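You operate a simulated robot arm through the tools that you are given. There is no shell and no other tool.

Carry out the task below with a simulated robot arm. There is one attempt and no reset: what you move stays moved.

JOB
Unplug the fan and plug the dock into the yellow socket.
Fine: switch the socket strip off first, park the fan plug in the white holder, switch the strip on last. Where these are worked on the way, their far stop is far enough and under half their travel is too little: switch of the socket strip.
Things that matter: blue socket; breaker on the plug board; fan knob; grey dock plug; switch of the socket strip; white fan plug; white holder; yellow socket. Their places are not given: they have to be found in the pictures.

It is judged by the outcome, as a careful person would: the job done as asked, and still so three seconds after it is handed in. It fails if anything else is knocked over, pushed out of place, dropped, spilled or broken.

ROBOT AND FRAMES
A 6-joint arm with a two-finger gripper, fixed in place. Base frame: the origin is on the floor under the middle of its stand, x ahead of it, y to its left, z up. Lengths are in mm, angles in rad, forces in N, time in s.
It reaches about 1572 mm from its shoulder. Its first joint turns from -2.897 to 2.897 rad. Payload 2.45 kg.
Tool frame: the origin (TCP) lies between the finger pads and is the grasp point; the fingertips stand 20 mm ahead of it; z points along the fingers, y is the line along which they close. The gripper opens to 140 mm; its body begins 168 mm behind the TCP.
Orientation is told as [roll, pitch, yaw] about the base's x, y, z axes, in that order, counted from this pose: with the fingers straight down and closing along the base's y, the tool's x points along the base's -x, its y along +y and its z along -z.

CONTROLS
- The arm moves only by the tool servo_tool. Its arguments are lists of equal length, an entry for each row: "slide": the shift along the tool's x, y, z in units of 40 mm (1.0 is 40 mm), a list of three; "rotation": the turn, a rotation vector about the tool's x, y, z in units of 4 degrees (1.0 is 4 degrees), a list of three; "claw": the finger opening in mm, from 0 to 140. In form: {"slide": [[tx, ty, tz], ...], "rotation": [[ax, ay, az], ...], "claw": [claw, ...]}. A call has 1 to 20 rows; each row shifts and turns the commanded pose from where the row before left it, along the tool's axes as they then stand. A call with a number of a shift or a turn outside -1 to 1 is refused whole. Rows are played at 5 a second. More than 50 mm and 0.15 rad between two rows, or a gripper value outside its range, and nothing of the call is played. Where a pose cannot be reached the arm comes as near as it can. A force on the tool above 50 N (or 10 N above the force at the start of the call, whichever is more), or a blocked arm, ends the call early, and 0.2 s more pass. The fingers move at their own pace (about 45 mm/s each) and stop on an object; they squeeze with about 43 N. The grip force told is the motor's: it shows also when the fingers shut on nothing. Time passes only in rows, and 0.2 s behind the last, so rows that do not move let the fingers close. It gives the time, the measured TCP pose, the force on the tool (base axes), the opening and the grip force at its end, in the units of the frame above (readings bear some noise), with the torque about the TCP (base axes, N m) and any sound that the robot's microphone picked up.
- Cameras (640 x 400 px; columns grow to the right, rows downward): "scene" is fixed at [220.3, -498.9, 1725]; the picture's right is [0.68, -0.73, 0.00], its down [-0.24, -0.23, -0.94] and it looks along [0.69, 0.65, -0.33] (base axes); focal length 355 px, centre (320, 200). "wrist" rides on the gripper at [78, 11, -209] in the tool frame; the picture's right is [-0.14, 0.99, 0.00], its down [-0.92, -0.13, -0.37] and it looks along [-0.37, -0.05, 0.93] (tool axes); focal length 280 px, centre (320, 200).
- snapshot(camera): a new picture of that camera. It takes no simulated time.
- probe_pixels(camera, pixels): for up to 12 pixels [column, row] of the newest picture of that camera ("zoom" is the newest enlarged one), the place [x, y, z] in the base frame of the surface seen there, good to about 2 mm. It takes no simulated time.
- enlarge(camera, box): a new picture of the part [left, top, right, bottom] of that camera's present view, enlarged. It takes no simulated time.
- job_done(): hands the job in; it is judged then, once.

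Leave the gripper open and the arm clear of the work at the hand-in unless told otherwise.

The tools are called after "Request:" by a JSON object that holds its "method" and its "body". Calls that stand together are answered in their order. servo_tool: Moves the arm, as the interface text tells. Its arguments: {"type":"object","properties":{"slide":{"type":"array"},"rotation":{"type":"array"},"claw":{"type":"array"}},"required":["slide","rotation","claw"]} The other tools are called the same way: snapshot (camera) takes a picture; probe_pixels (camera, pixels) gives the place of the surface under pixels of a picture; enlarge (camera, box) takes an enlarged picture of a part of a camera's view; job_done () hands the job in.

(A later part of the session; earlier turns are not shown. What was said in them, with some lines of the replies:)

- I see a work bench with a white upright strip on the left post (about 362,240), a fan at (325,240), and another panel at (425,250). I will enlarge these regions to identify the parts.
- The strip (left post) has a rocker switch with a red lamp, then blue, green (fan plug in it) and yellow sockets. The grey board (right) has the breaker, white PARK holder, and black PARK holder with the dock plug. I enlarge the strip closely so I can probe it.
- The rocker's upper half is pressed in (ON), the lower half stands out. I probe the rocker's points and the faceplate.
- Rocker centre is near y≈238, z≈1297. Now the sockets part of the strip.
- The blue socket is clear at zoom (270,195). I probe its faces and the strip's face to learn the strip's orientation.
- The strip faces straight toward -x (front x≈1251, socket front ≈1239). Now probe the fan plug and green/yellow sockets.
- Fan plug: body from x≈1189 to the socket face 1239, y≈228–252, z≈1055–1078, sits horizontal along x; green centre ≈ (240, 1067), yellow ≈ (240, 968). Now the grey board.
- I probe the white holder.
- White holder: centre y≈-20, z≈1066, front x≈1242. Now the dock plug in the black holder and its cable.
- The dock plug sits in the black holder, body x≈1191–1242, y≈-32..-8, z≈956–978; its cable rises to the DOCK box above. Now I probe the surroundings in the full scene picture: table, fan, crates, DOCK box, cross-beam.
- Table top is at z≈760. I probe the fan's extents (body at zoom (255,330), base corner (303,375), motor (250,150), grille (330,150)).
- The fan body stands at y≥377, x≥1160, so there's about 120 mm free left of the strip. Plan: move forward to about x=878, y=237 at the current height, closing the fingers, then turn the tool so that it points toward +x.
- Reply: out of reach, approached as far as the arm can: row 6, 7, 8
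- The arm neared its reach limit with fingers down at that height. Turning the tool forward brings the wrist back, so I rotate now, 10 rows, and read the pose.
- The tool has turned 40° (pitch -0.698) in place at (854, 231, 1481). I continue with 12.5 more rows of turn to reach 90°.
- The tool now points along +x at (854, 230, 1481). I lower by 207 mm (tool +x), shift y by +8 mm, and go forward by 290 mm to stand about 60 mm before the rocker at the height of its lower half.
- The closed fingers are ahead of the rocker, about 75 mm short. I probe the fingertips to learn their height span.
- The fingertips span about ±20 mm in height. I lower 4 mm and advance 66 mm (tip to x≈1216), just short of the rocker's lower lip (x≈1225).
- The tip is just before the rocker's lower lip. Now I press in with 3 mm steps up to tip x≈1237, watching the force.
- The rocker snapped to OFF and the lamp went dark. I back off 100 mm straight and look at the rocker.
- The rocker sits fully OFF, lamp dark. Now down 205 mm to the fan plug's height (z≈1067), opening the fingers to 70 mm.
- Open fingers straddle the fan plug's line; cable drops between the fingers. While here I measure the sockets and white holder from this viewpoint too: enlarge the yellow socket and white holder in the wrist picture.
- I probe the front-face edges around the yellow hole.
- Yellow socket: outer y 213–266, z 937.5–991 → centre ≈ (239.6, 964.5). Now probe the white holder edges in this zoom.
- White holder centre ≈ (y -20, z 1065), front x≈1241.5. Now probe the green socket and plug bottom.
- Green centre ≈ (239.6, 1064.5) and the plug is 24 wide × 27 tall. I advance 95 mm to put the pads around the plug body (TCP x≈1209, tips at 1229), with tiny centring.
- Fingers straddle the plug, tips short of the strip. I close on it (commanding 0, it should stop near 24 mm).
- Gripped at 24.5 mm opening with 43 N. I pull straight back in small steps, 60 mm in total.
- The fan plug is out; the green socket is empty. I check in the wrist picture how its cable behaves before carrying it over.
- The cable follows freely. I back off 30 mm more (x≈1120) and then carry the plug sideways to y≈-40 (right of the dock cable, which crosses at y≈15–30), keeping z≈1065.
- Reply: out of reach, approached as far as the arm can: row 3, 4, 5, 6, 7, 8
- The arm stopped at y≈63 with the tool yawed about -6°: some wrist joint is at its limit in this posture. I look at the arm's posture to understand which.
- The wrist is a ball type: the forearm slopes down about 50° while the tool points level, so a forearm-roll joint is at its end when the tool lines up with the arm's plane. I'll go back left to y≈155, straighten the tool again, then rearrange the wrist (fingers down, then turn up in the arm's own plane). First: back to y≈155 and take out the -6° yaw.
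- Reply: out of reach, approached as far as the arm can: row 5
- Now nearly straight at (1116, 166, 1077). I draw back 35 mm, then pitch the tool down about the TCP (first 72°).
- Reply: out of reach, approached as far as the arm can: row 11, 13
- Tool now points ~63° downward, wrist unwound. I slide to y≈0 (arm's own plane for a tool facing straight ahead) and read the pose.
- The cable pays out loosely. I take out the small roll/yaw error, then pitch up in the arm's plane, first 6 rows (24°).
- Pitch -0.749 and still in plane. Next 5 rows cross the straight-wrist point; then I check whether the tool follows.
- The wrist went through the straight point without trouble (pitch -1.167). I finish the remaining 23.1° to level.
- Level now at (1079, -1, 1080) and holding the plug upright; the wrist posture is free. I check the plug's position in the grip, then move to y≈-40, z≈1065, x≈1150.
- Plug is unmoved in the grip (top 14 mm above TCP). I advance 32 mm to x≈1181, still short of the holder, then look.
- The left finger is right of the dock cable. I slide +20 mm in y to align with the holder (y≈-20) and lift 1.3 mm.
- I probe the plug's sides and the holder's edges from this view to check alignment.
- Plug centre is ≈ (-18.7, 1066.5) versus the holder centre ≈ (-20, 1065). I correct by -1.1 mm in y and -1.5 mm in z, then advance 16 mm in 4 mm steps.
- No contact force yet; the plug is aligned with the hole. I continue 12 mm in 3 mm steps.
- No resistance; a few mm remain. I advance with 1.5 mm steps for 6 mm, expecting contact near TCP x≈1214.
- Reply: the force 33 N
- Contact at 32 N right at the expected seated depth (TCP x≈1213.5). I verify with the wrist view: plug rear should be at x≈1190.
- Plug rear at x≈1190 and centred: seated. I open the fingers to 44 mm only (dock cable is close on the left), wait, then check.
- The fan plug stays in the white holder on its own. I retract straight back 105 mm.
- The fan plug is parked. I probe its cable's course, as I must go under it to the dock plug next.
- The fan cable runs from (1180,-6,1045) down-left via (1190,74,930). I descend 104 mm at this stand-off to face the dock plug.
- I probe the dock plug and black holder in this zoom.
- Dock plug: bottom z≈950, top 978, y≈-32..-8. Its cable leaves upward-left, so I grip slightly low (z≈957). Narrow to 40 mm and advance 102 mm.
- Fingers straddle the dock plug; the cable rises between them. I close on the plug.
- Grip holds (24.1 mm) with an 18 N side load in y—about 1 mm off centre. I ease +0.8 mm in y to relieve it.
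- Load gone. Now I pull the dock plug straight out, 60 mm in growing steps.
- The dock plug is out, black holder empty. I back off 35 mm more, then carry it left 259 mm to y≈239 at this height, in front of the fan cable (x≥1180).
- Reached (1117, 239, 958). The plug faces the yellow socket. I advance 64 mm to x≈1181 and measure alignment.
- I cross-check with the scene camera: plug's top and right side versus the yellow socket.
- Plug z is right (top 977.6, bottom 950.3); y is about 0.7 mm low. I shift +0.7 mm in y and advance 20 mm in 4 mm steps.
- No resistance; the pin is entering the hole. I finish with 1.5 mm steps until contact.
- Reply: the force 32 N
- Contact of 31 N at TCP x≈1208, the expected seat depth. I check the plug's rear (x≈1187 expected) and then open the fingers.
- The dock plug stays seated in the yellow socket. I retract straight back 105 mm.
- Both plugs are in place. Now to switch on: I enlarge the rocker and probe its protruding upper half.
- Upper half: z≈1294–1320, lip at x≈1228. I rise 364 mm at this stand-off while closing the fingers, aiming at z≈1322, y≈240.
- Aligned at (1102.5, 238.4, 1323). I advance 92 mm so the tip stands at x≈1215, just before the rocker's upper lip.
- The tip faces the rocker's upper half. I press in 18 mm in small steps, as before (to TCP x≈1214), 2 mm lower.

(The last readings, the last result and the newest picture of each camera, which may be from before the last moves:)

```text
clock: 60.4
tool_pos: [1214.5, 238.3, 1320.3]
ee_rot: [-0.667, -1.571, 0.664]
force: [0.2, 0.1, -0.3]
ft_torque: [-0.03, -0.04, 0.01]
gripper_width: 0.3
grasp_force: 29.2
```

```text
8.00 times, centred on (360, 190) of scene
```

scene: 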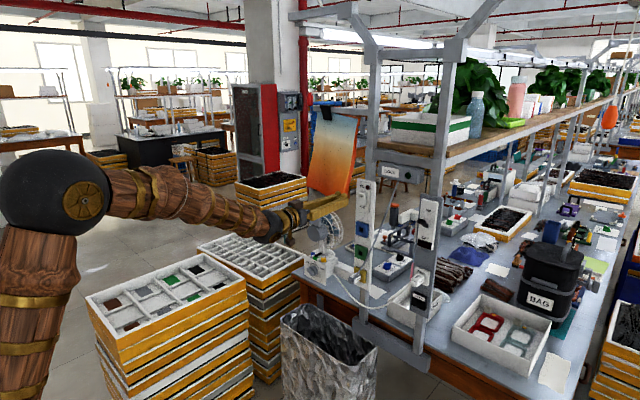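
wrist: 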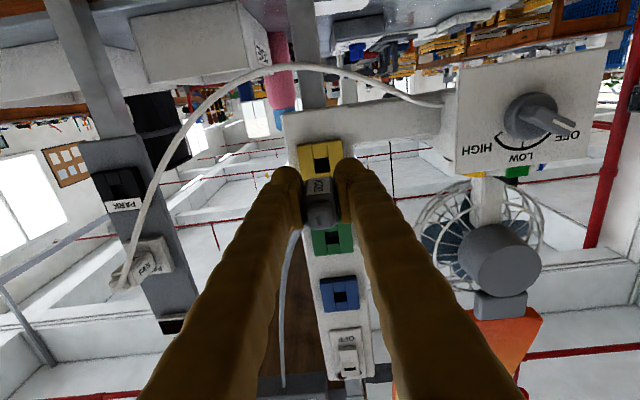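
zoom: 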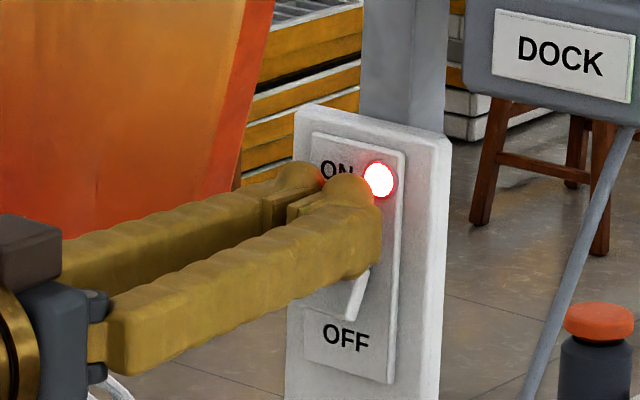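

The lamp is lit: the strip is on. I back off 100 mm straight and check everything.

Request:
{"method": "servo_tool", "body": {"slide": [[0, 0, -0.4], [0, 0, -0.8], [0, 0, -0.9], [0, 0, -0.9], [0, 0, 0]], "rotation": [[0, 0, 0], [0, 0, 0], [0, 0, 0], [0, 0, 0], [0, 0, 0]], "claw": [0, 0, 0, 0, 0]}}

Request:
{"method": "enlarge", "body": {"camera": "scene", "box": [320, 150, 440, 225]}}

Request:
{"method": "enlarge", "body": {"camera": "scene", "box": [300, 210, 460, 310]}}

```text
clock: 61.6
tool_pos: [1094.3, 239.6, 1321.4]
ee_rot: [-1.323, -1.572, 1.322]
force: [1.0, 0.4, -0.3]
ft_torque: [0.02, 0.0, 0.01]
gripper_width: 0.1
grasp_force: 29.1
```

```text
5.33 times, centred on (380, 188) of scene
```

zoom: 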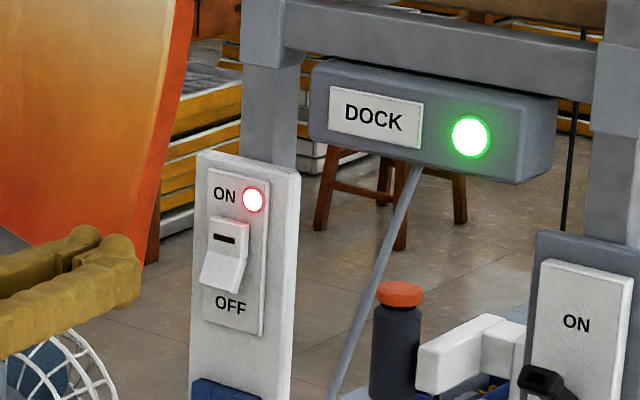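

```text
4.00 times, centred on (380, 260) of scene
```

zoom: 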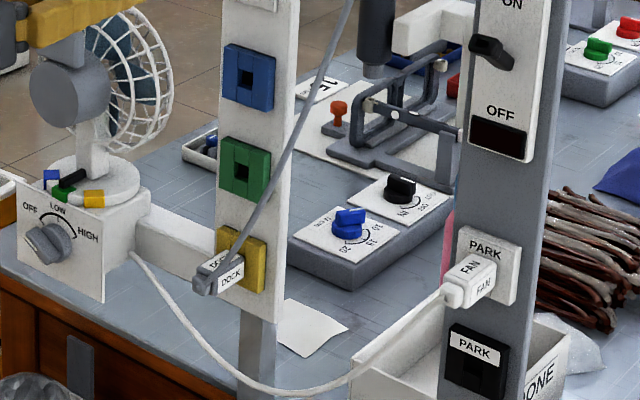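

The strip lamp is red-lit, the DOCK lamp is green, the dock plug is in yellow and the fan plug is in the white holder. I withdraw the arm 120 mm further and open the gripper.

Request:
{"method": "servo_tool", "body": {"slide": [[0, 0, -0.8], [0, 0, -0.8], [0, 0, -0.8], [0, 0, -0.6], [0, 0, 0], [0, 0, 0], [0, 0, 0], [0, 0, 0]], "rotation": [[0, 0, 0], [0, 0, 0], [0, 0, 0], [0, 0, 0], [0, 0, 0], [0, 0, 0], [0, 0, 0], [0, 0, 0]], "claw": [0, 0, 60, 120, 120, 120, 120, 120]}}

Request:
{"method": "snapshot", "body": {"camera": "scene"}}

Request:
{"method": "enlarge", "body": {"camera": "scene", "box": [300, 150, 460, 310]}}

```text
clock: 63.4
tool_pos: [972.2, 238.4, 1320.2]
ee_rot: [-1.072, -1.572, 1.072]
force: [0.7, -0.5, 0.2]
ft_torque: [-0.04, 0.01, -0.02]
gripper_width: 120.4
grasp_force: 0.3
```

```text
taken
```

scene: 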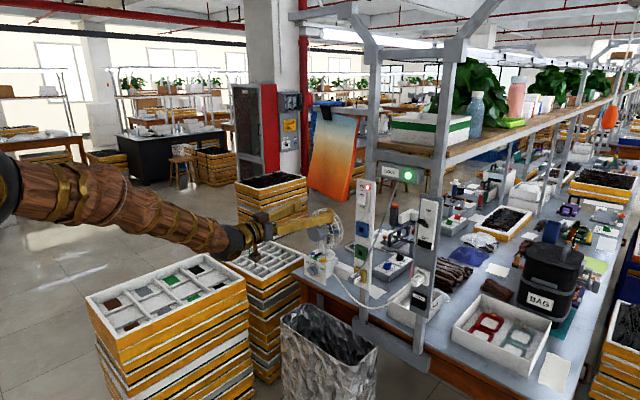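

```text
2.50 times, centred on (380, 230) of scene
```

zoom: 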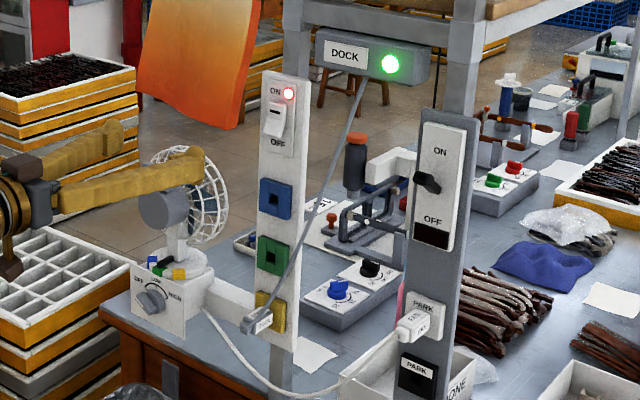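

The arm is clear and the gripper is open. The strip is on, the DOCK lamp is green, the fan plug is in the white holder, and the breaker, knob and fan look undisturbed. I hand the job in.

Request:
{"method": "job_done", "body": {}}

```text
The job is handed in.
```

The fan is unplugged and the dock is plugged into the yellow socket. I've handed the job in, but no verdict has come back yet.

- **Order:** I switched the strip off first. Then I moved the fan plug from the green socket to the white holder, and the dock plug from the black holder to the yellow socket. I switched the strip back on last.
- **Final state:** in the last picture the strip's red lamp and the green DOCK lamp are both lit. Both plugs stayed in place after I let go. The gripper is open and the arm is clear of the work.
- **Nothing else moved:** in the last picture the breaker, fan knob, blue socket and bench items look as they did at the start.
- **Detour while holding the fan plug:** the arm hit a joint limit on the way to the white holder. I swung the tool down and back up in clear space to get past it. The plug did not slip.
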